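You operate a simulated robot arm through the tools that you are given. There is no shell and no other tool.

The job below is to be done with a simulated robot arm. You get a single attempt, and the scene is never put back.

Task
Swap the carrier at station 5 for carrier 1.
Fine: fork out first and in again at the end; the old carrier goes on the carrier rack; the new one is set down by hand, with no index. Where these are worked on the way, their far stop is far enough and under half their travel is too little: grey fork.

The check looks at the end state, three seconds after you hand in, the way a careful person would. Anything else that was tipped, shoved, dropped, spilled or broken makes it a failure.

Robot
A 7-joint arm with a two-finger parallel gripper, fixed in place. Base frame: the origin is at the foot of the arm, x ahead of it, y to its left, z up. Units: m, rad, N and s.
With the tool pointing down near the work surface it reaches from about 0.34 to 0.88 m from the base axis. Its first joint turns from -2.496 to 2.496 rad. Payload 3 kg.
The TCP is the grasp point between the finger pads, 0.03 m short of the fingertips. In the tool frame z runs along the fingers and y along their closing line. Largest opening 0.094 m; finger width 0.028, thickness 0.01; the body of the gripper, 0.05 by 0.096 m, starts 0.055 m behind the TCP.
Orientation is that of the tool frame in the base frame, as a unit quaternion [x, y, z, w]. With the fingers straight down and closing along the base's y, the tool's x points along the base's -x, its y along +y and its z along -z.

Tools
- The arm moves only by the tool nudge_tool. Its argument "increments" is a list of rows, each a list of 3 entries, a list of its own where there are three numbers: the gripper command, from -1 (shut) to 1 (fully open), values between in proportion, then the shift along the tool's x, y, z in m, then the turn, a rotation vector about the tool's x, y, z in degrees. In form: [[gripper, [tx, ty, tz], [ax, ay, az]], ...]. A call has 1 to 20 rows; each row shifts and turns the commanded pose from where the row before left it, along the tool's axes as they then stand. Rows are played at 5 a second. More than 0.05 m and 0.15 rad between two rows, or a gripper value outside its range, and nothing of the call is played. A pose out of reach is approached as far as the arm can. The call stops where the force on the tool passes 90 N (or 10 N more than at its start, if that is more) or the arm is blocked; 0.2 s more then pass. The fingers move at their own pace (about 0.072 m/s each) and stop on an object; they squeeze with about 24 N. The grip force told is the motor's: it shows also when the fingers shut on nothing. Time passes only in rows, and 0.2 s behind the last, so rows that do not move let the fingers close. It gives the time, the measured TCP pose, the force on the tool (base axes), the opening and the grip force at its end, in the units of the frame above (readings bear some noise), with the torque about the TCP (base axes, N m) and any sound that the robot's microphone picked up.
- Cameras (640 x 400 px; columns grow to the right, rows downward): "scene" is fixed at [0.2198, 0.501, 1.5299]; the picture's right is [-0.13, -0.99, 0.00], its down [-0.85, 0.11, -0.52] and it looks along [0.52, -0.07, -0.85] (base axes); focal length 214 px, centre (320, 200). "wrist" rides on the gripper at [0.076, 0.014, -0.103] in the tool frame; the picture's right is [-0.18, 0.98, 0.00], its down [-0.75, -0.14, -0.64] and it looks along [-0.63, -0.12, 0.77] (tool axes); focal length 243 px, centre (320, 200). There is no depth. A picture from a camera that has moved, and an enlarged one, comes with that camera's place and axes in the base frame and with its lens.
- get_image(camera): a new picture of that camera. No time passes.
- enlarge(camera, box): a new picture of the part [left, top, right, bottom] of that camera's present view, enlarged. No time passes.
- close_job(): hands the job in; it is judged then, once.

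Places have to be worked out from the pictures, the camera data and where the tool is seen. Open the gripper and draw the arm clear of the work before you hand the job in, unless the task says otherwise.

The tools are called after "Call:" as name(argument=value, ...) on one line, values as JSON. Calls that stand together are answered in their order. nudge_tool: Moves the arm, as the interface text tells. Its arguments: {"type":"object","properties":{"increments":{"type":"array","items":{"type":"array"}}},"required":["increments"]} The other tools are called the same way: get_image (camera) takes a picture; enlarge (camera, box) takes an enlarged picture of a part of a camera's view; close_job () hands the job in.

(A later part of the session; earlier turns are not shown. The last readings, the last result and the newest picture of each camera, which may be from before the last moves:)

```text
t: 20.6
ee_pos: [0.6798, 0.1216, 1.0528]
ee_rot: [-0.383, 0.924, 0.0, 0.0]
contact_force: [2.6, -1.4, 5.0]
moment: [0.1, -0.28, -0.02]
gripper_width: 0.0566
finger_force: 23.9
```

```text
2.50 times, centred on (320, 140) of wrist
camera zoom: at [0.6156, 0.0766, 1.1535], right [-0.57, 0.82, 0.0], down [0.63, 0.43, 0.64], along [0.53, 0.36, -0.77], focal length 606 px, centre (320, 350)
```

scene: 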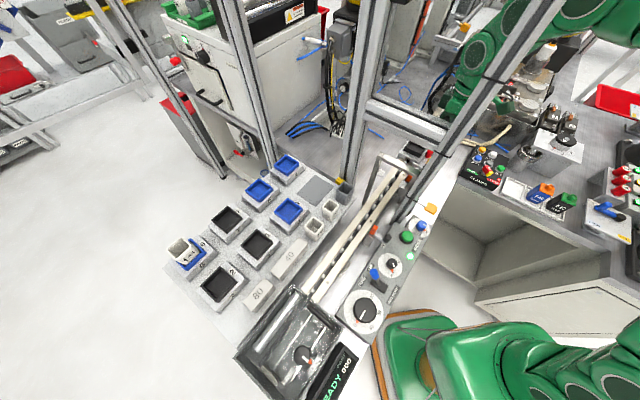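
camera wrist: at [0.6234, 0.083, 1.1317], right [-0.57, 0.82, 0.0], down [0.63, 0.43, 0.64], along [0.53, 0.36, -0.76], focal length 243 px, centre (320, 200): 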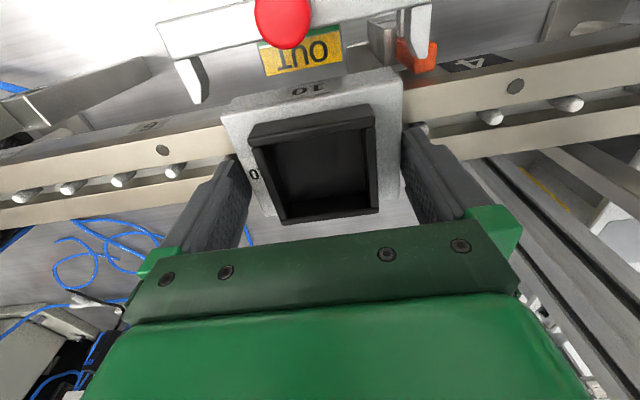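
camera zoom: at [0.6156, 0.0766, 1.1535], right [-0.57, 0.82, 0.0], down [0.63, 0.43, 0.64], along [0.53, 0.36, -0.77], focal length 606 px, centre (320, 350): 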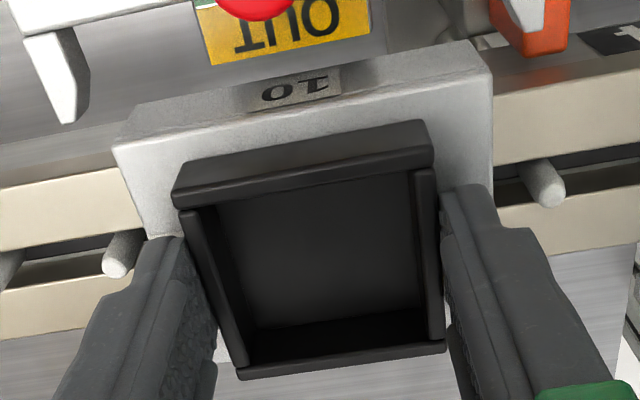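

I hold the tray at 56.6 mm opening. I keep this picture as the reference grasp for station 5 and lift a little to check the carrier comes up.

Call:
nudge_tool(increments=[[-1, [0, 0, -0.004], [0, 0, 0]], [-1, [0, 0, -0.008], [0, 0, 0]], [-1, [0, 0, -0.008], [0, 0, 0]], [-1, [0, 0, 0], [0, 0, 0]]])

Call:
get_image(camera="wrist")

Call:
enlarge(camera="wrist", box=[220, 60, 420, 220])

Call:
enlarge(camera="scene", box=[385, 120, 445, 175])

```text
t: 21.6
ee_pos: [0.68, 0.1201, 1.071]
ee_rot: [-0.383, 0.924, 0.0, 0.0]
contact_force: [0.4, -0.3, 0.6]
moment: [-0.02, 0.01, 0.02]
gripper_width: 0.0
finger_force: 24.2
```

```text
taken
camera wrist: at [0.6157, 0.0765, 1.1728], right [-0.57, 0.82, 0.0], down [0.63, 0.43, 0.64], along [0.53, 0.36, -0.77], focal length 243 px, centre (320, 200)
```

wrist: 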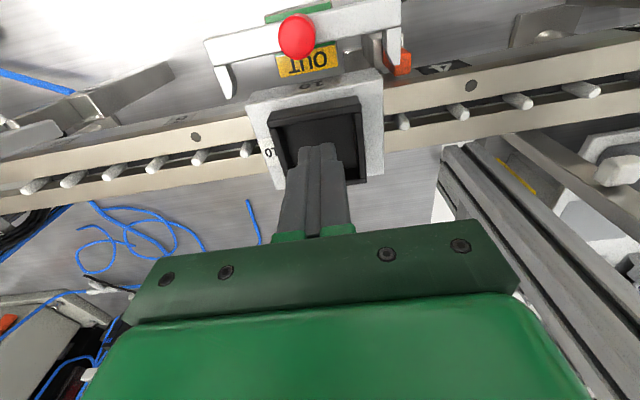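

```text
2.50 times, centred on (320, 140) of wrist
camera zoom: at [0.6157, 0.0765, 1.1728], right [-0.57, 0.82, 0.0], down [0.63, 0.43, 0.64], along [0.53, 0.36, -0.77], focal length 606 px, centre (320, 350)
```

zoom: 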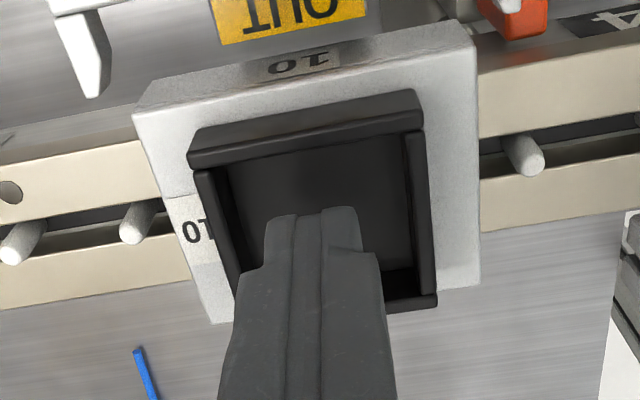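

```text
7.27 times, centred on (415, 148) of scene
camera zoom: at [0.2198, 0.501, 1.5299], right [-0.13, -0.99, 0.0], down [-0.85, 0.11, -0.52], along [0.52, -0.07, -0.85], focal length 1560 px, centre (-371, 582)
```

zoom: 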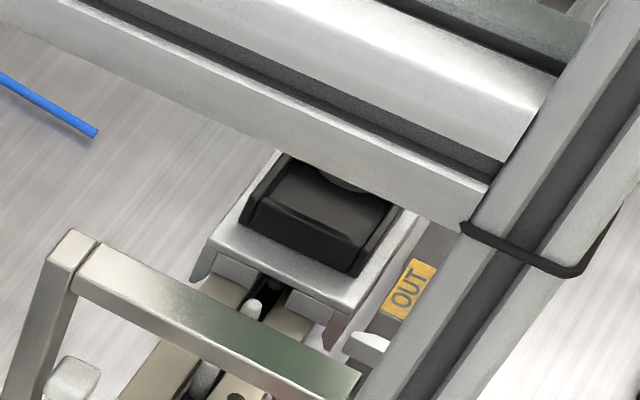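

The fingers slid off the tray walls and shut, and carrier 10 still appears seated as before. I raise well clear before opening again so I don't spread against the inside of the tray, then look.

Call:
nudge_tool(increments=[[-1, [0, 0, -0.02], [0, 0, 0]], [-1, [0, 0, -0.015], [0, 0, 0]], [1, [0, 0, 0], [0, 0, 0]], [1, [0, 0, 0], [0, 0, 0]], [1, [0, 0, 0], [0, 0, 0]]])

Call:
enlarge(camera="wrist", box=[240, 30, 400, 158])

Call:
enlarge(camera="scene", box=[395, 135, 440, 170])

```text
t: 22.8
ee_pos: [0.6806, 0.1195, 1.1073]
ee_rot: [-0.381, 0.924, -0.001, -0.001]
contact_force: [-0.5, 0.0, 0.2]
moment: [-0.01, -0.01, -0.02]
gripper_width: 0.0941
finger_force: 0.1
```

```text
3.12 times, centred on (320, 94) of wrist
camera zoom: at [0.6157, 0.0757, 1.2074], right [-0.57, 0.82, 0.0], down [0.63, 0.43, 0.64], along [0.53, 0.36, -0.77], focal length 758 px, centre (320, 531)
```

zoom: 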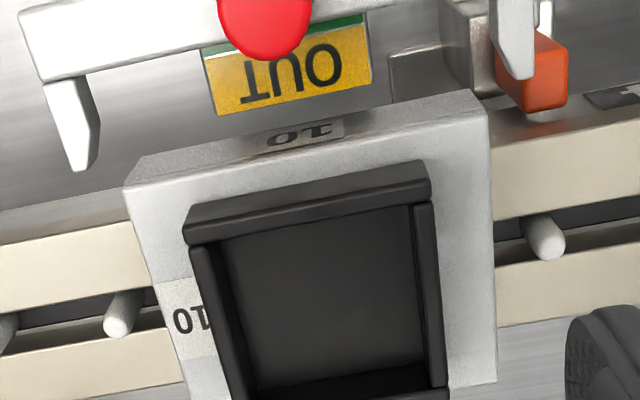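

```text
11.43 times, centred on (418, 152) of scene
camera zoom: at [0.2198, 0.501, 1.5299], right [-0.13, -0.99, 0.0], down [-0.85, 0.11, -0.52], along [0.52, -0.07, -0.85], focal length 2451 px, centre (-794, 743)
```

zoom: 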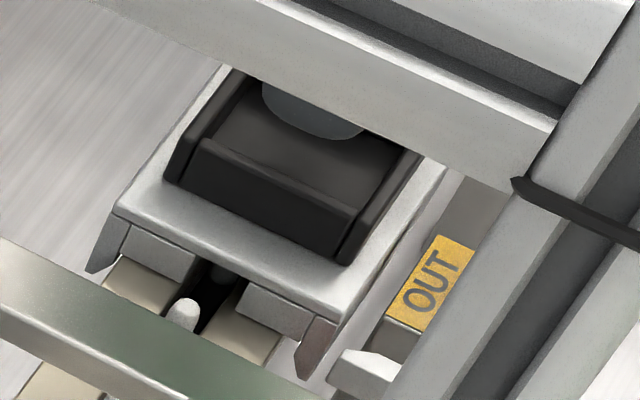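

The carrier shifted only a millimetre or so and is otherwise seated, so it simply slipped. I re-centre 4 mm, come down beside the tray and feel for the block top precisely before gripping.

Call:
nudge_tool(increments=[[0.5, [-0.004, 0, 0.02], [0, 0, 0]], [0.5, [0, 0, 0.02], [0, 0, 0]], [0.5, [0, 0, 0.016], [0, 0, 0]], [0.5, [0, 0, 0], [0, 0, 0]]])

Call:
nudge_tool(increments=[[0.5, [0, 0, 0.002], [0, 0, 0]], [0.5, [0, 0, 0], [0, 0, 0]]])

Call:
nudge_tool(increments=[[0.5, [0, 0, 0.002], [0, 0, 0]], [0.5, [0, 0, 0], [0, 0, 0]]])

```text
t: 23.8
ee_pos: [0.6822, 0.1231, 1.0497]
ee_rot: [-0.383, 0.924, -0.001, 0.0]
contact_force: [0.2, -0.2, 0.5]
moment: [0.02, 0.0, -0.01]
gripper_width: 0.0705
finger_force: 0.1
```

```text
t: 24.4
ee_pos: [0.6829, 0.1232, 1.0477]
ee_rot: [-0.383, 0.924, -0.001, 0.0]
contact_force: [-0.5, -0.3, 0.8]
moment: [-0.03, 0.01, 0.01]
gripper_width: 0.0704
finger_force: 0.0
```

```text
t: 25.0
ee_pos: [0.6832, 0.1232, 1.0473]
ee_rot: [-0.383, 0.924, 0.0, 0.001]
contact_force: [-1.9, -1.4, 10.6]
moment: [0.07, 0.29, 0.08]
gripper_width: 0.0702
finger_force: 0.0
```

Contact at 10 N puts the block top at z of about 1.017. I back up 1 mm, close fully, allow time for the squeeze, and then lift by just 3 mm to check the load.

Call:
nudge_tool(increments=[[0.5, [0, 0, -0.0013], [0, 0, 0]], [-1, [0, 0, 0], [0, 0, 0]], [-1, [0, 0, 0], [0, 0, 0]], [-1, [0, 0, 0], [0, 0, 0]], [-1, [0, 0, 0], [0, 0, 0]]])

Call:
enlarge(camera="wrist", box=[220, 60, 420, 220])

Call:
enlarge(camera="scene", box=[385, 120, 445, 175])

Call:
nudge_tool(increments=[[-1, [0, 0, -0.001], [0, 0, 0]], [-1, [0, 0, -0.001], [0, 0, 0]]])

```text
t: 26.2
ee_pos: [0.6827, 0.1231, 1.0484]
ee_rot: [-0.383, 0.924, 0.0, -0.001]
contact_force: [0.5, -0.7, 0.1]
moment: [-0.01, 0.04, -0.04]
gripper_width: 0.0568
finger_force: 23.6
```

```text
2.50 times, centred on (320, 140) of wrist
camera zoom: at [0.6185, 0.0785, 1.1489], right [-0.57, 0.82, 0.0], down [0.63, 0.43, 0.64], along [0.53, 0.36, -0.77], focal length 606 px, centre (320, 350)
```

zoom: 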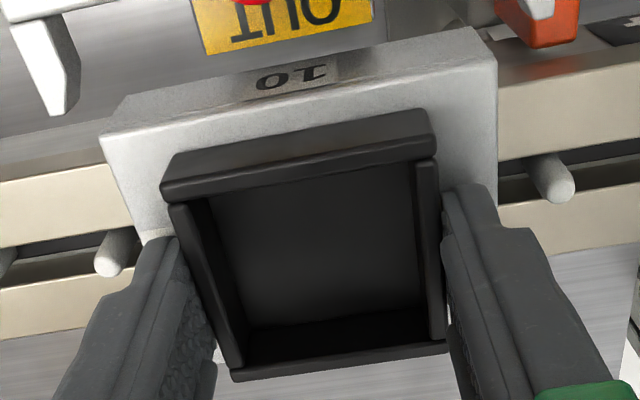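

```text
7.27 times, centred on (415, 148) of scene
camera zoom: at [0.2198, 0.501, 1.5299], right [-0.13, -0.99, 0.0], down [-0.85, 0.11, -0.52], along [0.52, -0.07, -0.85], focal length 1560 px, centre (-371, 582)
```

zoom: 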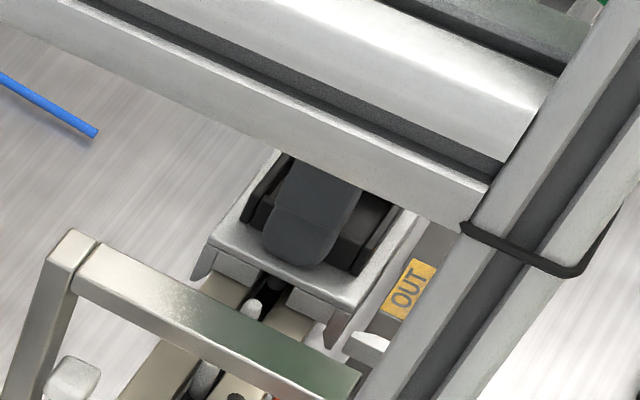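

```text
t: 26.8
ee_pos: [0.6828, 0.1237, 1.0494]
ee_rot: [-0.383, 0.924, 0.0, 0.0]
contact_force: [-0.3, 0.0, -0.1]
moment: [-0.02, 0.03, -0.01]
gripper_width: 0.0568
finger_force: 24.0
```

The grip is 56.8 mm and no load shows yet. I lift 3 mm more and watch whether the carrier moves with the fingers.

Call:
nudge_tool(increments=[[-1, [0, 0, -0.0015], [0, 0, 0]], [-1, [0, 0, -0.0015], [0, 0, 0]], [-1, [0, 0, 0], [0, 0, 0]]])

Call:
enlarge(camera="wrist", box=[220, 60, 420, 220])

Call:
enlarge(camera="scene", box=[385, 120, 445, 175])

```text
t: 27.6
ee_pos: [0.6823, 0.1242, 1.0524]
ee_rot: [-0.383, 0.924, 0.001, 0.0]
contact_force: [-0.2, -0.4, -2.7]
moment: [0.0, 0.01, 0.0]
gripper_width: 0.0569
finger_force: 24.1
```

```text
2.50 times, centred on (320, 140) of wrist
camera zoom: at [0.6185, 0.0789, 1.1536], right [-0.57, 0.82, 0.0], down [0.63, 0.43, 0.64], along [0.53, 0.36, -0.77], focal length 606 px, centre (320, 350)
```

zoom: 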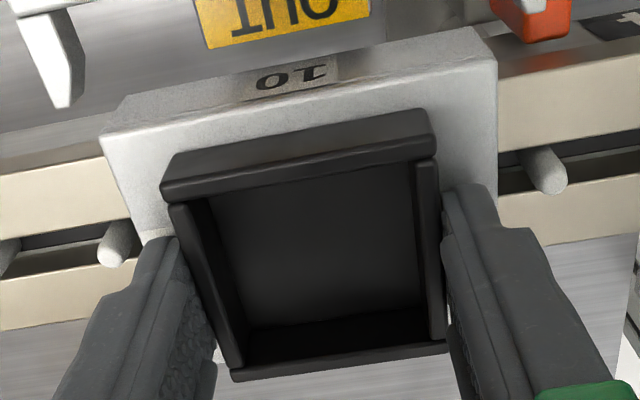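

```text
7.27 times, centred on (415, 148) of scene
camera zoom: at [0.2198, 0.501, 1.5299], right [-0.13, -0.99, 0.0], down [-0.85, 0.11, -0.52], along [0.52, -0.07, -0.85], focal length 1560 px, centre (-371, 582)
```

zoom: 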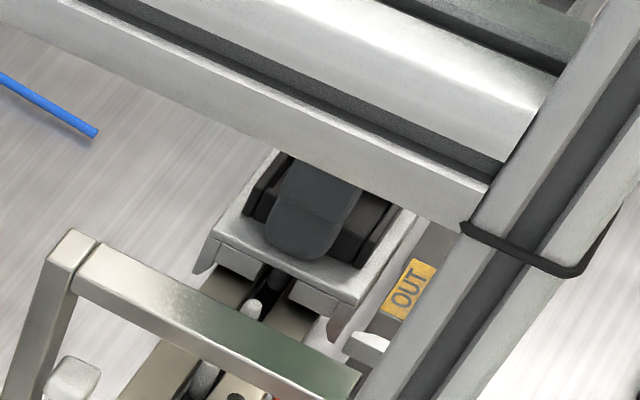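

Now the tray stays fixed in the gripper view while the background moves, with about 2.7 N of load, so carrier 10 is coming up. I lift slowly to travel height, checking the grip.

Call:
nudge_tool(increments=[[-1, [0, 0, -0.003], [0, 0, 0]], [-1, [0, 0, -0.004], [0, 0, 0]], [-1, [0, 0, -0.006], [0, 0, 0]], [-1, [0, 0, -0.008], [0, 0, 0]], [-1, [0, 0, -0.01], [0, 0, 0]]])

Call:
get_image(camera="wrist")

Call:
enlarge(camera="scene", box=[385, 100, 445, 175])

```text
t: 28.8
ee_pos: [0.6832, 0.1235, 1.0842]
ee_rot: [-0.382, 0.924, 0.0, 0.001]
contact_force: [0.5, -0.8, -3.2]
moment: [-0.02, -0.03, 0.02]
gripper_width: 0.0565
finger_force: 24.6
```

```text
taken
camera wrist: at [0.6191, 0.0783, 1.1851], right [-0.57, 0.82, 0.0], down [0.63, 0.43, 0.64], along [0.53, 0.36, -0.77], focal length 243 px, centre (320, 200)
```

wrist: 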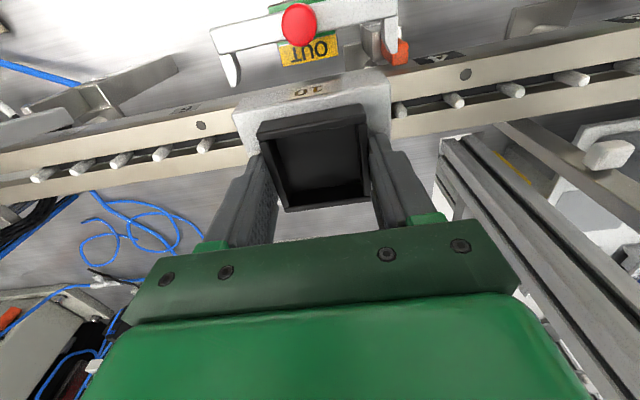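

```text
5.33 times, centred on (415, 138) of scene
camera zoom: at [0.2198, 0.501, 1.5299], right [-0.13, -0.99, 0.0], down [-0.85, 0.11, -0.52], along [0.52, -0.07, -0.85], focal length 1144 px, centre (-187, 533)
```

zoom: 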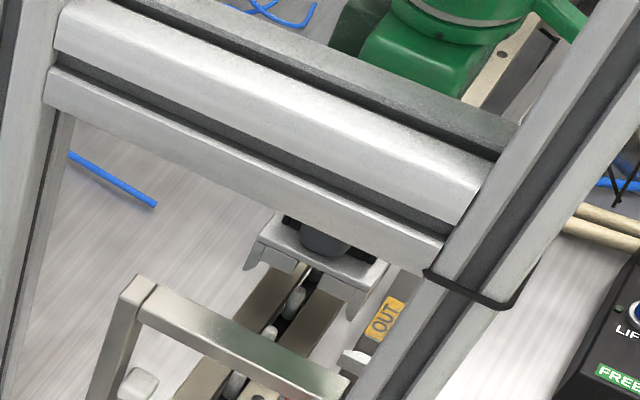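

Carrier 10 hangs level and secure. I raise to about z = 1.15 and carry it straight back toward the robot, away from the post.

Call:
nudge_tool(increments=[[-1, [0, 0, -0.02], [0, 0, 0]], [-1, [0, 0, -0.03], [0, 0, 0]], [-1, [0, 0, -0.02], [0, 0, 0]], [-1, [0.02, 0, 0], [0, 0, 0]], [-1, [0.03, 0, 0], [0, 0, 0]], [-1, [0.036, 0, 0], [0, 0, 0]], [-1, [0.036, 0, 0], [0, 0, 0]], [-1, [0.036, 0, 0], [0, 0, 0]], [-1, [0.03, 0, 0], [0, 0, 0]], [-1, [0.02, 0, 0], [0, 0, 0]]])

Call:
get_image(camera="wrist")

Call:
get_image(camera="scene")

```text
t: 31.0
ee_pos: [0.5355, -0.0245, 1.1545]
ee_rot: [-0.383, 0.924, 0.0, 0.0]
contact_force: [0.0, 0.2, -3.5]
moment: [0.02, 0.02, 0.0]
gripper_width: 0.0567
finger_force: 23.9
```

```text
taken
camera wrist: at [0.4712, -0.0682, 1.2554], right [-0.57, 0.82, 0.0], down [0.63, 0.43, 0.64], along [0.53, 0.36, -0.77], focal length 243 px, centre (320, 200)
```

wrist: 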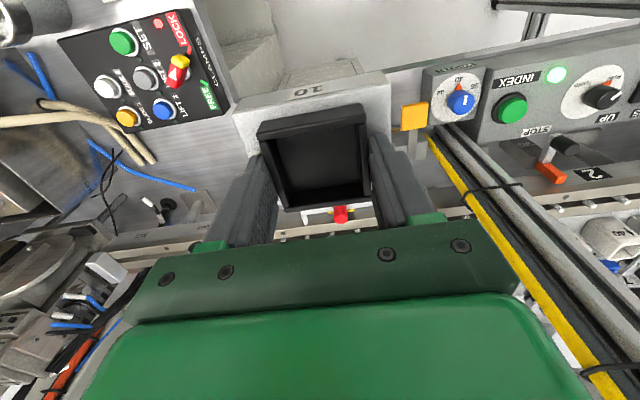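

```text
taken
```

scene: 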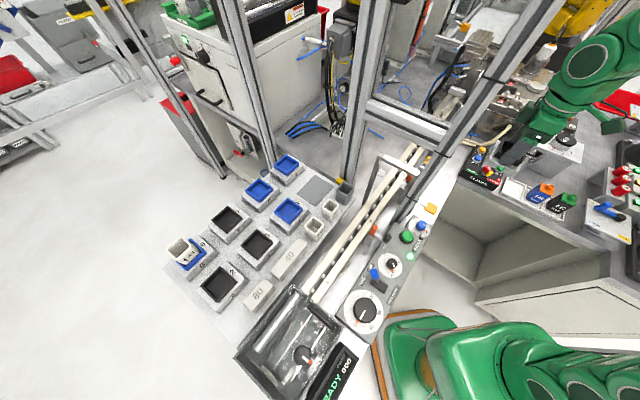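

Carrier 10 is held steadily at 3.5 N. I bring it inward to about 0.40 m radius and swing left past the post on the robot side.

Call:
nudge_tool(increments=[[-1, [0.0158, 0.0226, 0], [0, 0, 0]], [-1, [0.0158, 0.0226, 0], [0, 0, 0]], [-1, [0.0158, 0.0226, 0], [0, 0, 0]], [-1, [0.0158, 0.0226, 0], [0, 0, 0]], [-1, [0.0158, 0.0226, 0], [0, 0, 0]], [-1, [-0.013, 0.0271, 0], [0, 0, 0]], [-1, [-0.013, 0.0271, 0], [0, 0, 0]], [-1, [-0.013, 0.0271, 0], [0, 0, 0]], [-1, [-0.013, 0.0271, 0], [0, 0, 0]], [-1, [-0.013, 0.0271, 0], [0, 0, 0]], [-1, [-0.013, 0.0271, 0], [0, 0, 0]]])

Call:
get_image(camera="wrist")

Call:
get_image(camera="scene")

```text
t: 33.4
ee_pos: [0.3392, 0.172, 1.1527]
ee_rot: [-0.383, 0.924, 0.0, 0.001]
contact_force: [-0.1, -0.2, -1.5]
moment: [0.02, 0.0, -0.04]
gripper_width: 0.0565
finger_force: 23.7
```

```text
taken
camera wrist: at [0.2753, 0.1278, 1.2545], right [-0.57, 0.82, 0.0], down [0.63, 0.43, 0.64], along [0.53, 0.36, -0.77], focal length 243 px, centre (320, 200)
```

wrist: 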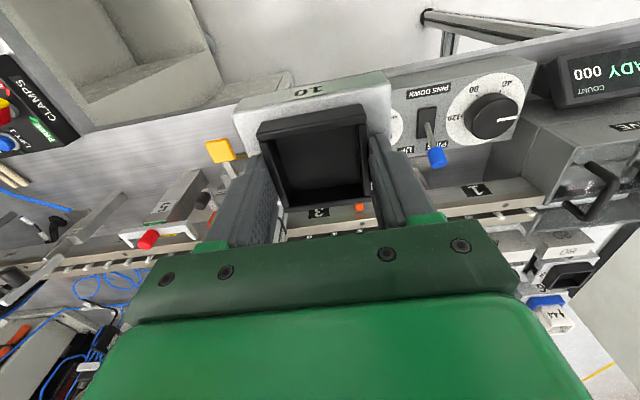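

```text
taken
```

scene: 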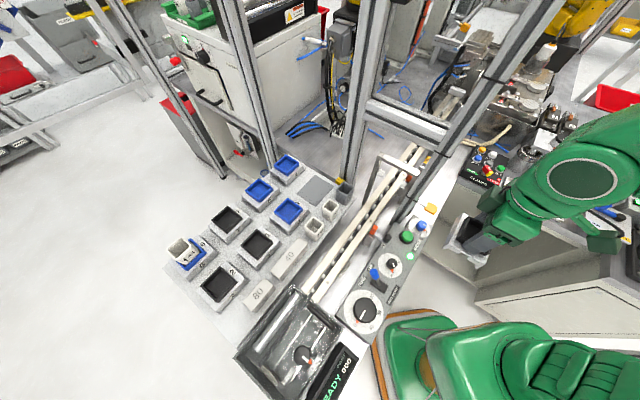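

The carrier passed the post cleanly. I continue left and then outward across the rail toward the board, stopping short for a look at the free grey place.

Call:
nudge_tool(increments=[[-1, [-0.0142, 0.0283, 0], [0, 0, 0]], [-1, [-0.0142, 0.0283, 0], [0, 0, 0]], [-1, [-0.0142, 0.0283, 0], [0, 0, 0]], [-1, [-0.014, 0.0283, 0], [0, 0, 0]], [-1, [-0.03, 0.0014, 0], [0, 0, 0]], [-1, [-0.03, 0.0014, 0], [0, 0, 0]], [-1, [-0.03, 0.0014, 0], [0, 0, 0]], [-1, [-0.03, 0.0014, 0], [0, 0, 0]], [-1, [-0.0285, 0.0015, 0], [0, 0, 0]]])

Call:
get_image(camera="wrist")

Call:
get_image(camera="scene")

Call:
enlarge(camera="scene", box=[270, 160, 360, 240])

```text
t: 35.4
ee_pos: [0.4006, 0.4015, 1.154]
ee_rot: [-0.383, 0.924, -0.001, -0.001]
contact_force: [0.6, 0.0, -2.5]
moment: [-0.01, -0.01, 0.03]
gripper_width: 0.0567
finger_force: 24.0
```

```text
taken
camera wrist: at [0.3359, 0.3567, 1.2555], right [-0.57, 0.82, 0.0], down [0.63, 0.43, 0.64], along [0.53, 0.36, -0.77], focal length 243 px, centre (320, 200)
```

wrist: 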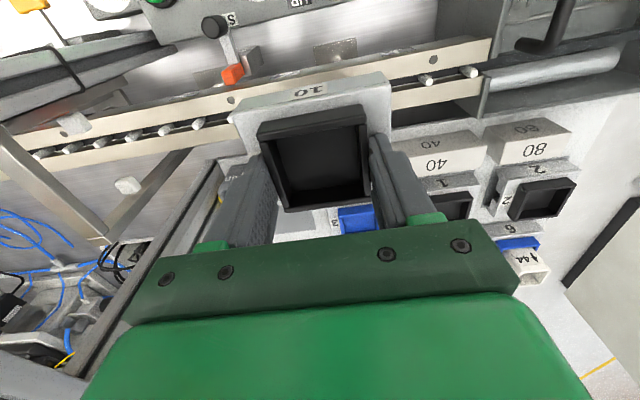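

```text
taken
```

scene: 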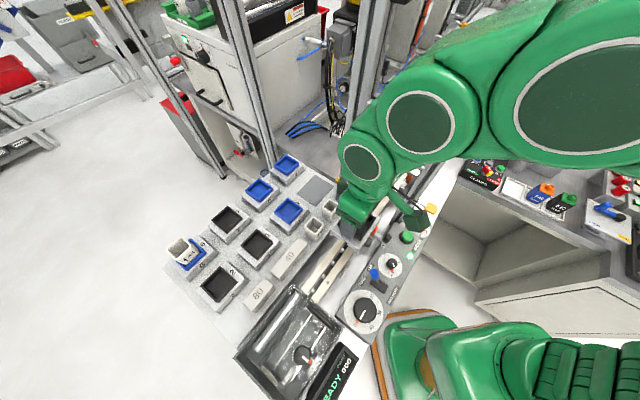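

```text
5.00 times, centred on (315, 200) of scene
camera zoom: at [0.2198, 0.501, 1.5299], right [-0.13, -0.99, 0.0], down [-0.85, 0.11, -0.52], along [0.52, -0.07, -0.85], focal length 1072 px, centre (345, 200)
```

zoom: 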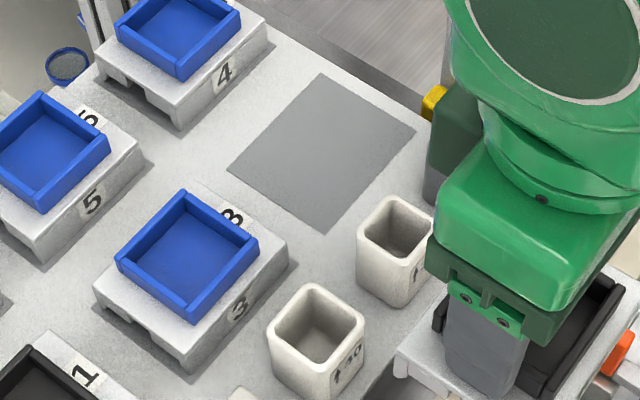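

The free grey place measures just larger than a carrier. To fix its height and centre, I move to the side, over carrier 3, so the wrist camera can see the grey place to the left of the held carrier.

Call:
nudge_tool(increments=[[-1, [-0.0283, 0.0071, 0], [0, 0, 0]], [-1, [-0.0283, 0.0071, 0], [0, 0, 0]], [-1, [-0.0283, 0.0071, 0], [0, 0, 0]], [-1, [-0.0283, 0.0071, 0], [0, 0, 0]], [-1, [-0.0283, 0.0071, 0], [0, 0, 0]], [-1, [-0.0283, 0.0071, 0], [0, 0, 0]], [-1, [0, 0, 0], [0, 0, 0]]])

Call:
get_image(camera="wrist")

Call:
enlarge(camera="wrist", box=[80, 20, 260, 200])

Call:
get_image(camera="scene")

```text
t: 37.0
ee_pos: [0.4907, 0.5507, 1.1569]
ee_rot: [-0.382, 0.924, 0.0, 0.0]
contact_force: [0.3, 0.2, -2.8]
moment: [0.03, 0.02, -0.01]
gripper_width: 0.0567
finger_force: 24.4
```

```text
taken
camera wrist: at [0.4273, 0.5066, 1.257], right [-0.57, 0.82, 0.0], down [0.63, 0.43, 0.64], along [0.53, 0.36, -0.77], focal length 243 px, centre (320, 200)
```

wrist: 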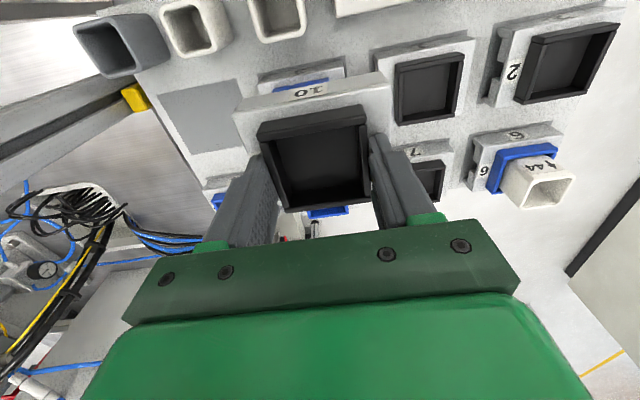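

```text
2.22 times, centred on (170, 110) of wrist
camera zoom: at [0.4273, 0.5066, 1.257], right [-0.57, 0.82, 0.0], down [0.63, 0.43, 0.64], along [0.53, 0.36, -0.77], focal length 539 px, centre (653, 400)
```

zoom: 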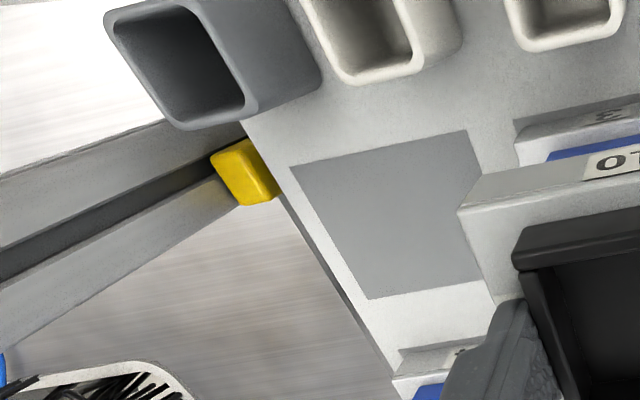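

```text
taken
```

scene: 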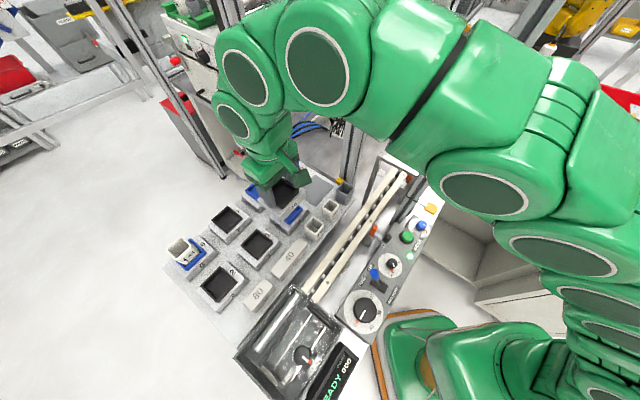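

I can see the grey place clearly. I also zoom in on carriers 1 and 2 from here, since their known 57 mm tray width gives me the rack height and grid.

Call:
enlarge(camera="wrist", box=[370, 10, 490, 140])

Call:
enlarge(camera="wrist", box=[470, 0, 640, 120])

Call:
enlarge(camera="wrist", box=[70, 0, 370, 100])

```text
3.08 times, centred on (430, 75) of wrist
camera zoom: at [0.4273, 0.5066, 1.257], right [-0.57, 0.82, 0.0], down [0.63, 0.43, 0.64], along [0.53, 0.36, -0.77], focal length 746 px, centre (-18, 585)
```

zoom: 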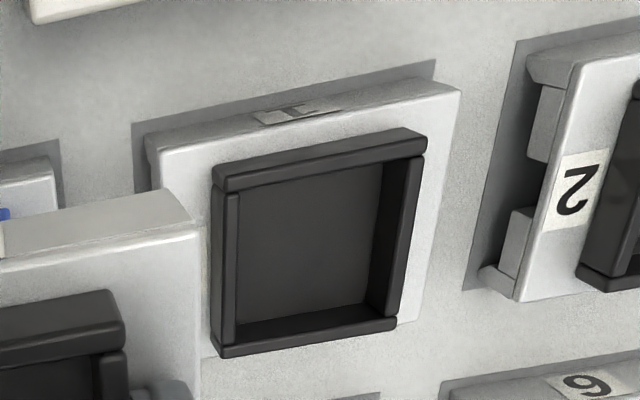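

```text
3.33 times, centred on (555, 60) of wrist
camera zoom: at [0.4273, 0.5066, 1.257], right [-0.57, 0.82, 0.0], down [0.63, 0.43, 0.64], along [0.53, 0.36, -0.77], focal length 809 px, centre (-463, 667)
```

zoom: 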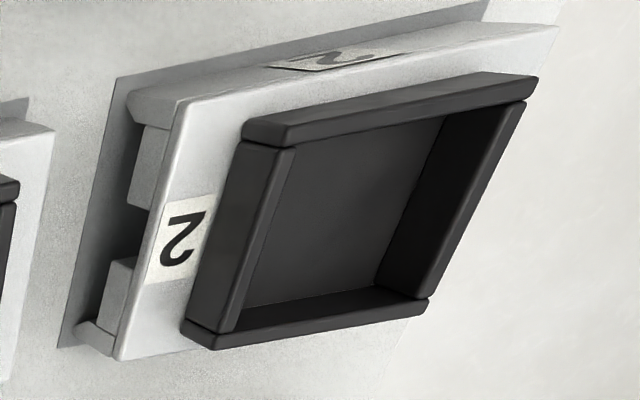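

```text
2.13 times, centred on (220, 50) of wrist
camera zoom: at [0.4273, 0.5066, 1.257], right [-0.57, 0.82, 0.0], down [0.63, 0.43, 0.64], along [0.53, 0.36, -0.77], focal length 518 px, centre (533, 520)
```

zoom: 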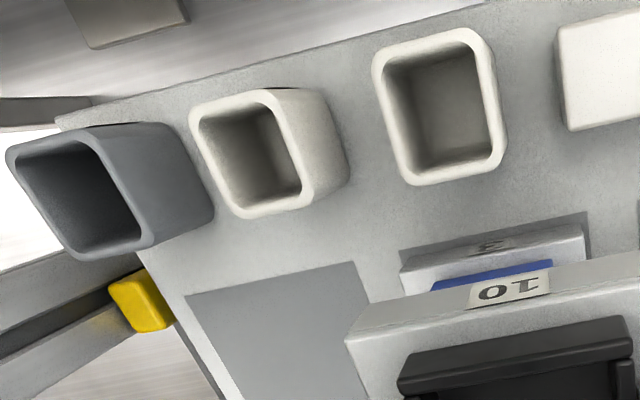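

Rack carriers each sit on the same dark patch, so the grey place is carrier 10's free rack place. I put its centre about 11 mm ahead and 132 mm to the right of the tool, and move the carrier over it, still high.

Call:
nudge_tool(increments=[[-1, [-0.002, -0.025, 0], [0, 0, 0]], [-1, [-0.002, -0.03, 0], [0, 0, 0]], [-1, [-0.002, -0.03, 0], [0, 0, 0]], [-1, [-0.002, -0.03, 0], [0, 0, 0]], [-1, [-0.0026, -0.0174, 0], [0, 0, 0]], [-1, [0, 0, 0], [0, 0, 0]]])

Call:
get_image(camera="wrist")

Call:
enlarge(camera="wrist", box=[200, 20, 420, 160])

Call:
enlarge(camera="scene", box=[270, 110, 370, 230])

```text
t: 38.4
ee_pos: [0.5908, 0.4651, 1.1554]
ee_rot: [-0.383, 0.924, 0.001, 0.0]
contact_force: [-0.6, -0.2, -2.7]
moment: [0.01, -0.03, -0.02]
gripper_width: 0.0569
finger_force: 23.7
```

```text
taken
camera wrist: at [0.5266, 0.4197, 1.2563], right [-0.57, 0.82, 0.0], down [0.63, 0.43, 0.64], along [0.53, 0.36, -0.77], focal length 243 px, centre (320, 200)
```

wrist: 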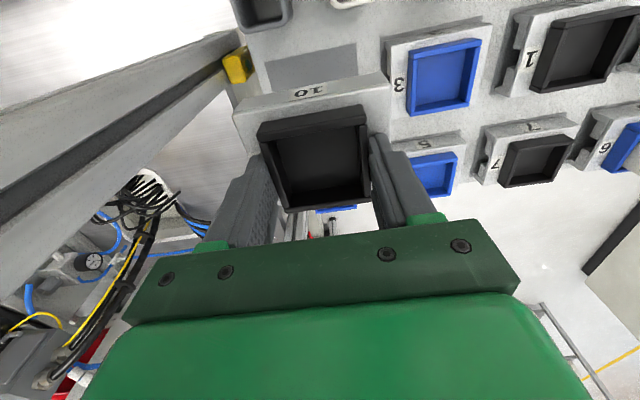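

```text
2.86 times, centred on (310, 90) of wrist
camera zoom: at [0.5266, 0.4197, 1.2563], right [-0.57, 0.82, 0.0], down [0.63, 0.43, 0.64], along [0.53, 0.36, -0.77], focal length 693 px, centre (349, 514)
```

zoom: 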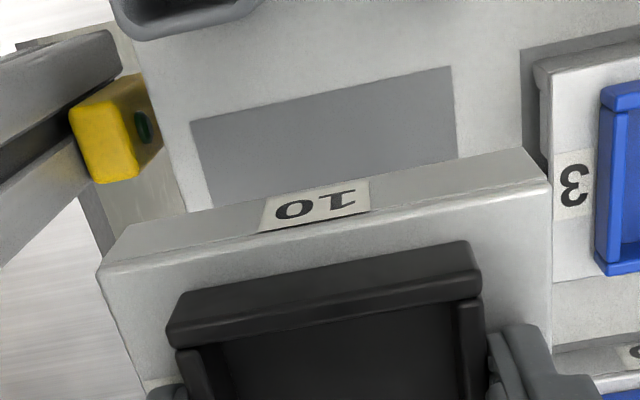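

```text
3.33 times, centred on (320, 170) of scene
camera zoom: at [0.2198, 0.501, 1.5299], right [-0.13, -0.99, 0.0], down [-0.85, 0.11, -0.52], along [0.52, -0.07, -0.85], focal length 715 px, centre (320, 300)
```

zoom: 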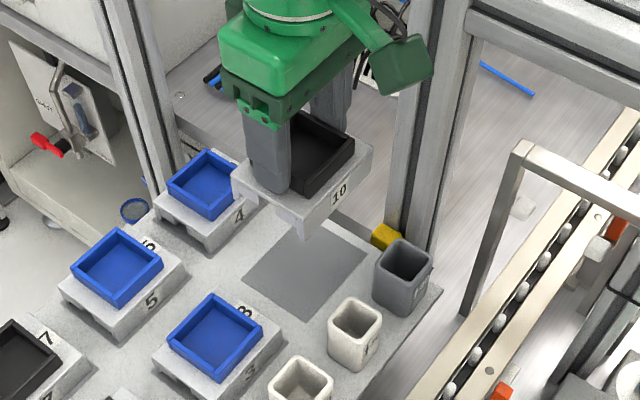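

From the known move the board comes out at z of about 0.964, and the patch centre is still 4.6 mm forward and 4.9 mm right. I correct that and lower to just above the board.

Call:
nudge_tool(increments=[[-1, [-0.0046, -0.0049, 0.02], [0, 0, 0]], [-1, [0, 0, 0.03], [0, 0, 0]], [-1, [0, 0, 0.025], [0, 0, 0]], [-1, [0, 0, 0.012], [0, 0, 0]], [-1, [0, 0, 0], [0, 0, 0]]])

Call:
get_image(camera="wrist")

Call:
enlarge(camera="wrist", box=[200, 20, 420, 160])

Call:
enlarge(camera="scene", box=[280, 150, 370, 220])

```text
t: 39.6
ee_pos: [0.5957, 0.464, 1.0655]
ee_rot: [-0.384, 0.924, -0.001, 0.0]
contact_force: [0.6, 0.7, -3.0]
moment: [0.04, -0.02, 0.05]
gripper_width: 0.0566
finger_force: 23.9
```

```text
taken
camera wrist: at [0.5319, 0.4202, 1.1677], right [-0.57, 0.82, 0.0], down [0.63, 0.43, 0.64], along [0.53, 0.36, -0.77], focal length 243 px, centre (320, 200)
```

wrist: 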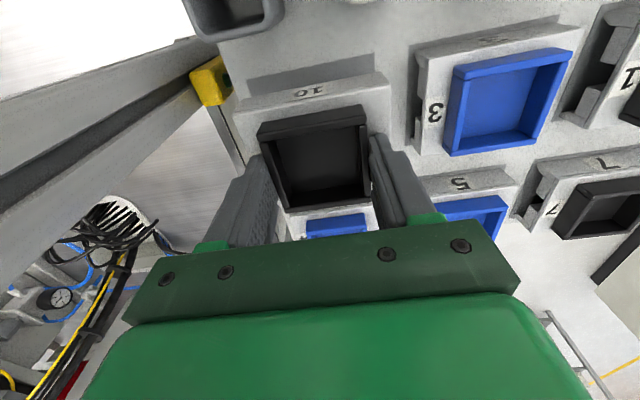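

```text
2.86 times, centred on (310, 90) of wrist
camera zoom: at [0.5319, 0.4202, 1.1677], right [-0.57, 0.82, 0.0], down [0.63, 0.43, 0.64], along [0.53, 0.36, -0.77], focal length 693 px, centre (349, 514)
```

zoom: 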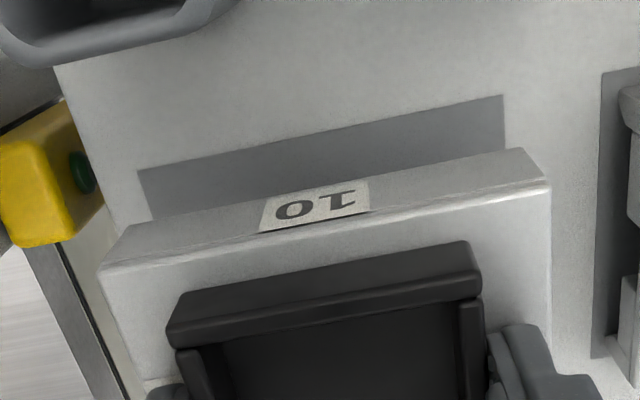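

```text
5.71 times, centred on (325, 185) of scene
camera zoom: at [0.2198, 0.501, 1.5299], right [-0.13, -0.99, 0.0], down [-0.85, 0.11, -0.52], along [0.52, -0.07, -0.85], focal length 1226 px, centre (291, 286)
```

zoom: 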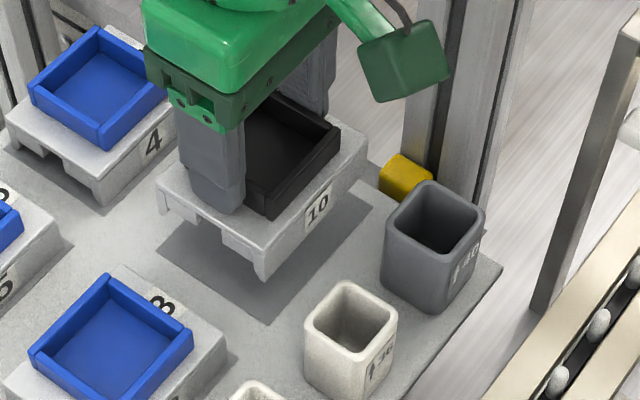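

The carrier is now aligned with its place to within about 2 mm. I trim 1.5 mm sideways and lower gently until the board takes its weight.

Call:
nudge_tool(increments=[[-1, [0, -0.0015, 0.012], [0, 0, 0]], [-1, [0, 0, 0.01], [0, 0, 0]], [-1, [0, 0, 0.004], [0, 0, 0]], [-1, [0, 0, 0], [0, 0, 0]]])

Call:
nudge_tool(increments=[[-1, [0, 0, 0.002], [0, 0, 0]], [-1, [0, 0, 0], [0, 0, 0]]])

Call:
nudge_tool(increments=[[-1, [0, 0, 0.002], [0, 0, 0]], [-1, [0, 0, 0], [0, 0, 0]]])

Call:
enlarge(camera="scene", box=[280, 150, 370, 220])

```text
t: 40.6
ee_pos: [0.598, 0.4633, 1.041]
ee_rot: [-0.383, 0.924, -0.001, 0.0]
contact_force: [-0.4, 0.7, -2.6]
moment: [-0.01, -0.03, -0.01]
gripper_width: 0.0567
finger_force: 24.2
```

```text
t: 41.2
ee_pos: [0.5999, 0.4636, 1.038]
ee_rot: [-0.383, 0.924, 0.0, 0.0]
contact_force: [0.9, -0.1, -1.7]
moment: [0.03, 0.01, 0.02]
gripper_width: 0.0568
finger_force: 23.9
```

```text
t: 41.8
ee_pos: [0.5981, 0.4636, 1.0366]
ee_rot: [-0.383, 0.924, 0.0, 0.0]
contact_force: [0.7, -0.8, -2.1]
moment: [-0.01, 0.0, 0.01]
gripper_width: 0.0564
finger_force: 24.0
```

```text
5.71 times, centred on (325, 185) of scene
camera zoom: at [0.2198, 0.501, 1.5299], right [-0.13, -0.99, 0.0], down [-0.85, 0.11, -0.52], along [0.52, -0.07, -0.85], focal length 1226 px, centre (291, 286)
```

zoom: 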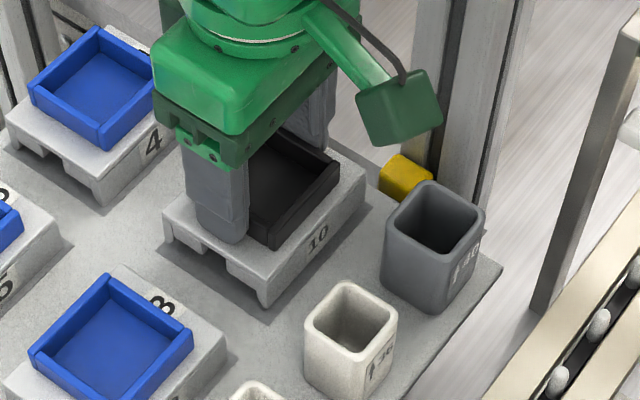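

It is not down yet but very close, with a small gap under the leg. I keep lowering by 2 mm at a time.

Call:
nudge_tool(increments=[[-1, [0, 0, 0.002], [0, 0, 0]], [-1, [0, 0, 0], [0, 0, 0]]])

Call:
nudge_tool(increments=[[-1, [0, 0, 0.002], [0, 0, 0]], [-1, [0, 0, 0], [0, 0, 0]]])

Call:
nudge_tool(increments=[[-1, [0, 0, 0.0015], [0, 0, 0]], [-1, [0, 0, 0], [0, 0, 0]]])

```text
t: 42.4
ee_pos: [0.5996, 0.4632, 1.0341]
ee_rot: [-0.383, 0.924, 0.0, 0.0]
contact_force: [-0.8, -0.6, -2.9]
moment: [-0.01, 0.03, 0.0]
gripper_width: 0.0567
finger_force: 24.3
```

```text
t: 43.0
ee_pos: [0.5969, 0.4636, 1.0322]
ee_rot: [-0.383, 0.924, 0.0, 0.0]
contact_force: [0.8, -0.2, -2.9]
moment: [-0.01, -0.01, -0.01]
gripper_width: 0.0573
finger_force: 24.0
```

```text
t: 43.6
ee_pos: [0.598, 0.4637, 1.0313]
ee_rot: [-0.382, 0.924, 0.0, 0.0]
contact_force: [-0.1, 0.0, -2.5]
moment: [0.05, -0.01, -0.02]
gripper_width: 0.0566
finger_force: 24.3
```

Still hanging at about -2.7 N with TCP z near 1.031. I continue down in small steps.

Call:
nudge_tool(increments=[[-1, [0, 0, 0.0015], [0, 0, 0]], [-1, [0, 0, 0], [0, 0, 0]]])

Call:
nudge_tool(increments=[[-1, [0, 0, 0.0015], [0, 0, 0]], [-1, [0, 0, 0], [0, 0, 0]]])

Call:
enlarge(camera="scene", box=[280, 150, 370, 220])

Call:
enlarge(camera="wrist", box=[200, 20, 420, 160])

```text
t: 44.2
ee_pos: [0.5984, 0.4634, 1.0289]
ee_rot: [-0.383, 0.924, 0.0, 0.001]
contact_force: [0.4, -0.6, -2.6]
moment: [0.05, 0.03, -0.01]
gripper_width: 0.0569
finger_force: 24.3
```

```text
t: 44.8
ee_pos: [0.5995, 0.4639, 1.0299]
ee_rot: [-0.383, 0.924, 0.0, 0.001]
contact_force: [2.6, -4.3, 21.1]
moment: [-0.17, -0.04, 0.02]
gripper_width: 0.0567
finger_force: 23.7
```

```text
5.71 times, centred on (325, 185) of scene
camera zoom: at [0.2198, 0.501, 1.5299], right [-0.13, -0.99, 0.0], down [-0.85, 0.11, -0.52], along [0.52, -0.07, -0.85], focal length 1226 px, centre (291, 286)
```

zoom: 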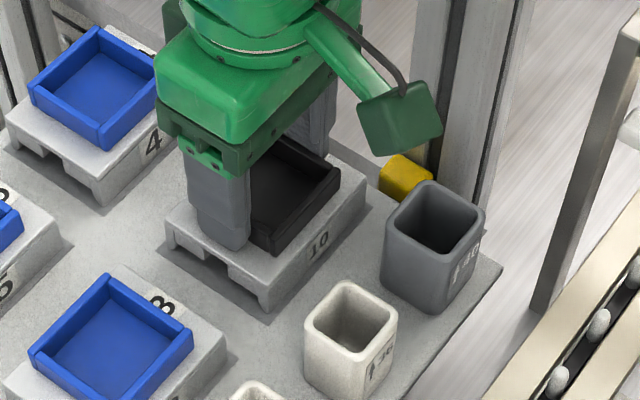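

```text
2.86 times, centred on (310, 90) of wrist
camera zoom: at [0.5346, 0.4184, 1.1301], right [-0.57, 0.82, 0.0], down [0.63, 0.43, 0.64], along [0.53, 0.36, -0.77], focal length 693 px, centre (349, 514)
```

zoom: 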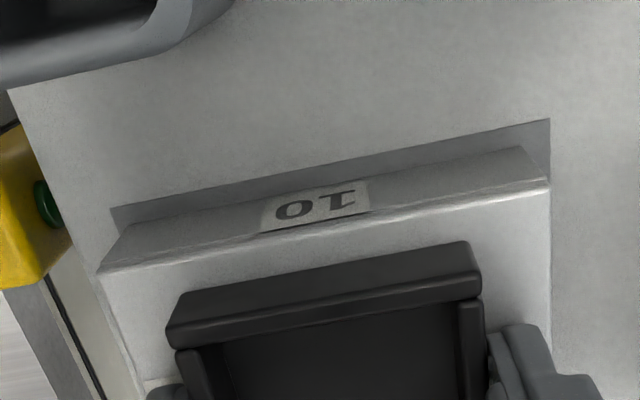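

Touchdown: 21 N upward at TCP z of about 1.029, with carrier 10 centred on its place and an even dark margin around it. I release and lift off.

Call:
nudge_tool(increments=[[-1, [0, 0, -0.001], [0, 0, 0]], [0, [0, 0, 0], [0, 0, 0]], [0.4, [0, 0, 0], [0, 0, 0]], [0.5, [0, 0, 0], [0, 0, 0]], [0.5, [0, 0, -0.01], [0, 0, 0]], [0.5, [0, 0, -0.03], [0, 0, 0]], [0.5, [0, 0, -0.04], [0, 0, 0]], [0.5, [0, 0, -0.04], [0, 0, 0]], [0.5, [0, 0, 0], [0, 0, 0]]])

Call:
get_image(camera="wrist")

Call:
enlarge(camera="wrist", box=[220, 60, 420, 220])

Call:
get_image(camera="scene")

```text
t: 46.8
ee_pos: [0.5997, 0.4651, 1.1493]
ee_rot: [-0.382, 0.924, 0.0, 0.0]
contact_force: [0.9, 0.2, 0.2]
moment: [-0.02, -0.05, 0.03]
gripper_width: 0.0707
finger_force: 0.0
```

```text
taken
camera wrist: at [0.5354, 0.4203, 1.2502], right [-0.56, 0.83, 0.0], down [0.63, 0.43, 0.64], along [0.53, 0.36, -0.77], focal length 243 px, centre (320, 200)
```

wrist: 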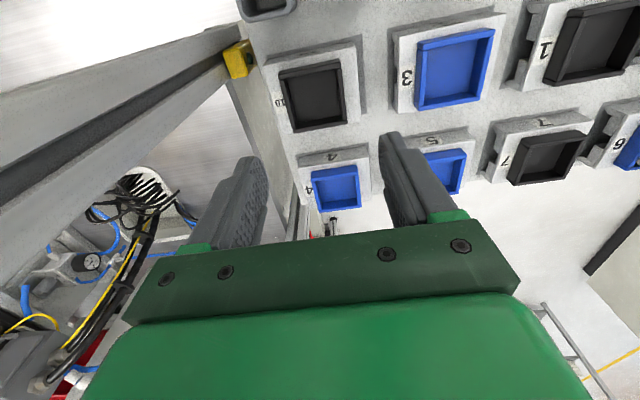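

```text
2.50 times, centred on (320, 140) of wrist
camera zoom: at [0.5354, 0.4203, 1.2502], right [-0.56, 0.83, 0.0], down [0.63, 0.43, 0.64], along [0.53, 0.36, -0.77], focal length 606 px, centre (320, 350)
```

zoom: 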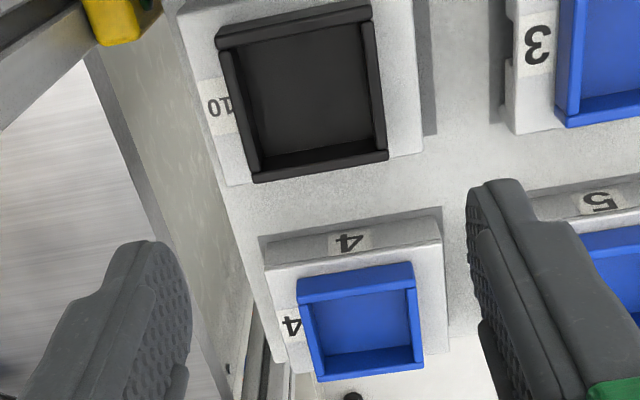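

```text
taken
```

scene: 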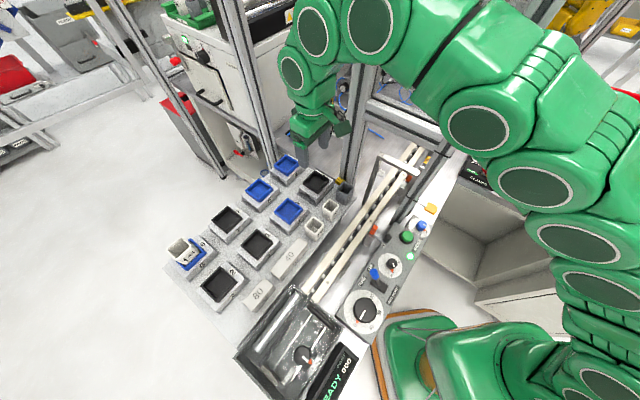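

Carrier 10 sits squarely on its rack place. I keep this view as a reference and move two places along, about 0.24 m, to come over carrier 1.

Call:
nudge_tool(increments=[[0.5, [0, 0.04, 0], [0, 0, 0]], [0.5, [0, 0.04, 0], [0, 0, 0]], [0.5, [0, 0.04, 0], [0, 0, 0]], [0.5, [0, 0.04, 0], [0, 0, 0]], [0.5, [0, 0.04, 0], [0, 0, 0]], [0.5, [0, 0.04, 0], [0, 0, 0]], [0.5, [0, 0, 0], [0, 0, 0]]])

Call:
get_image(camera="wrist")

Call:
enlarge(camera="wrist", box=[220, 60, 420, 220])

```text
t: 48.4
ee_pos: [0.4277, 0.6329, 1.1494]
ee_rot: [-0.383, 0.924, 0.001, 0.0]
contact_force: [0.7, 1.2, -0.1]
moment: [-0.01, 0.0, 0.01]
gripper_width: 0.0703
finger_force: 0.0
```

```text
taken
camera wrist: at [0.3631, 0.5886, 1.2506], right [-0.57, 0.82, 0.0], down [0.63, 0.43, 0.64], along [0.53, 0.36, -0.77], focal length 243 px, centre (320, 200)
```

wrist: 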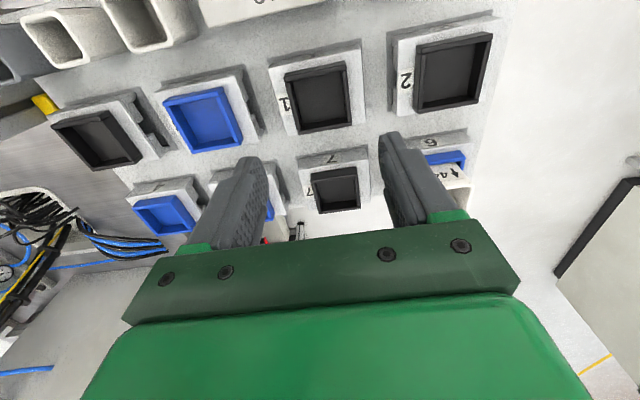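

```text
2.50 times, centred on (320, 140) of wrist
camera zoom: at [0.3631, 0.5886, 1.2506], right [-0.57, 0.82, 0.0], down [0.63, 0.43, 0.64], along [0.53, 0.36, -0.77], focal length 606 px, centre (320, 350)
```

zoom: 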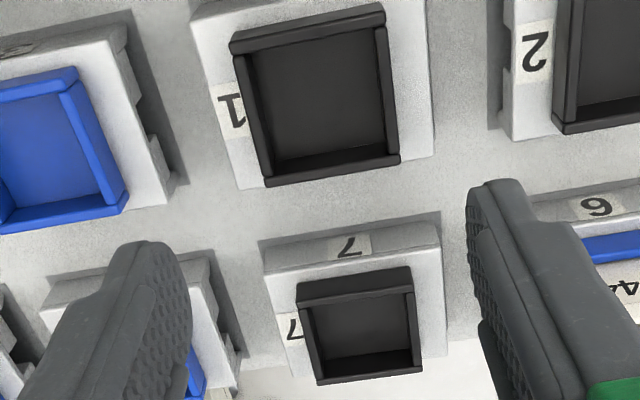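

Carrier 1's tray appears shifted from my reference by about 2 mm forward and 4.4 mm left. I apply that and descend to the same grip height, TCP z of about 1.030.

Call:
nudge_tool(increments=[[0.5, [-0.002, 0.0044, 0], [0, 0, 0]], [0.5, [0, 0, 0.035], [0, 0, 0]], [0.5, [0, 0, 0.035], [0, 0, 0]], [0.5, [0, 0, 0.03], [0, 0, 0]], [0.5, [0, 0, 0.012], [0, 0, 0]], [0.5, [0, 0, 0], [0, 0, 0]]])

Call:
enlarge(camera="wrist", box=[220, 60, 420, 220])

```text
t: 49.8
ee_pos: [0.4273, 0.6358, 1.0366]
ee_rot: [-0.383, 0.924, 0.0, 0.0]
contact_force: [0.4, -0.5, 0.3]
moment: [-0.01, 0.02, 0.01]
gripper_width: 0.0706
finger_force: 0.1
```

```text
2.50 times, centred on (320, 140) of wrist
camera zoom: at [0.363, 0.5919, 1.138], right [-0.57, 0.82, 0.0], down [0.63, 0.43, 0.64], along [0.53, 0.36, -0.77], focal length 606 px, centre (320, 350)
```

zoom: 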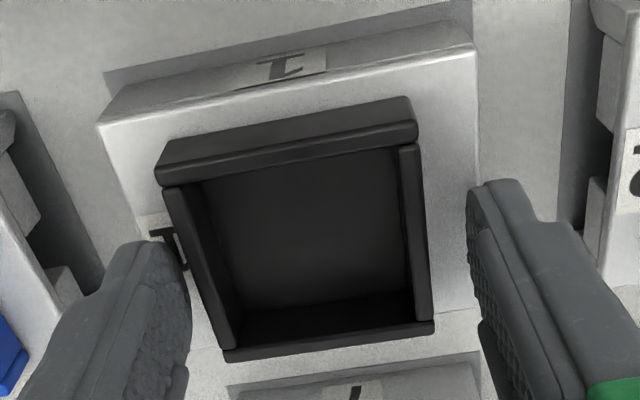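

The tray sits about 2 mm to the left between the fingers. I trim by (+1.4, -2.3) mm, descend the last 7 mm and read the force.

Call:
nudge_tool(increments=[[0.5, [0.0014, -0.0023, 0], [0, 0, 0]], [0.5, [0, 0, 0.004], [0, 0, 0]], [0.5, [0, 0, 0.0035], [0, 0, 0]], [0.5, [0, 0, 0], [0, 0, 0]]])

Call:
enlarge(camera="wrist", box=[220, 60, 420, 220])

```text
t: 50.8
ee_pos: [0.4276, 0.6349, 1.0293]
ee_rot: [-0.383, 0.924, 0.0, -0.001]
contact_force: [0.6, 0.4, -0.1]
moment: [0.0, -0.02, 0.01]
gripper_width: 0.0705
finger_force: 0.0
```

```text
2.50 times, centred on (320, 140) of wrist
camera zoom: at [0.3637, 0.5898, 1.1306], right [-0.57, 0.82, 0.0], down [0.63, 0.43, 0.64], along [0.53, 0.36, -0.77], focal length 606 px, centre (320, 350)
```

zoom: 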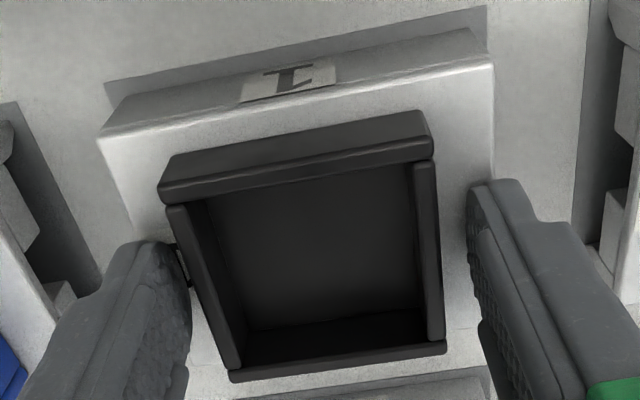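

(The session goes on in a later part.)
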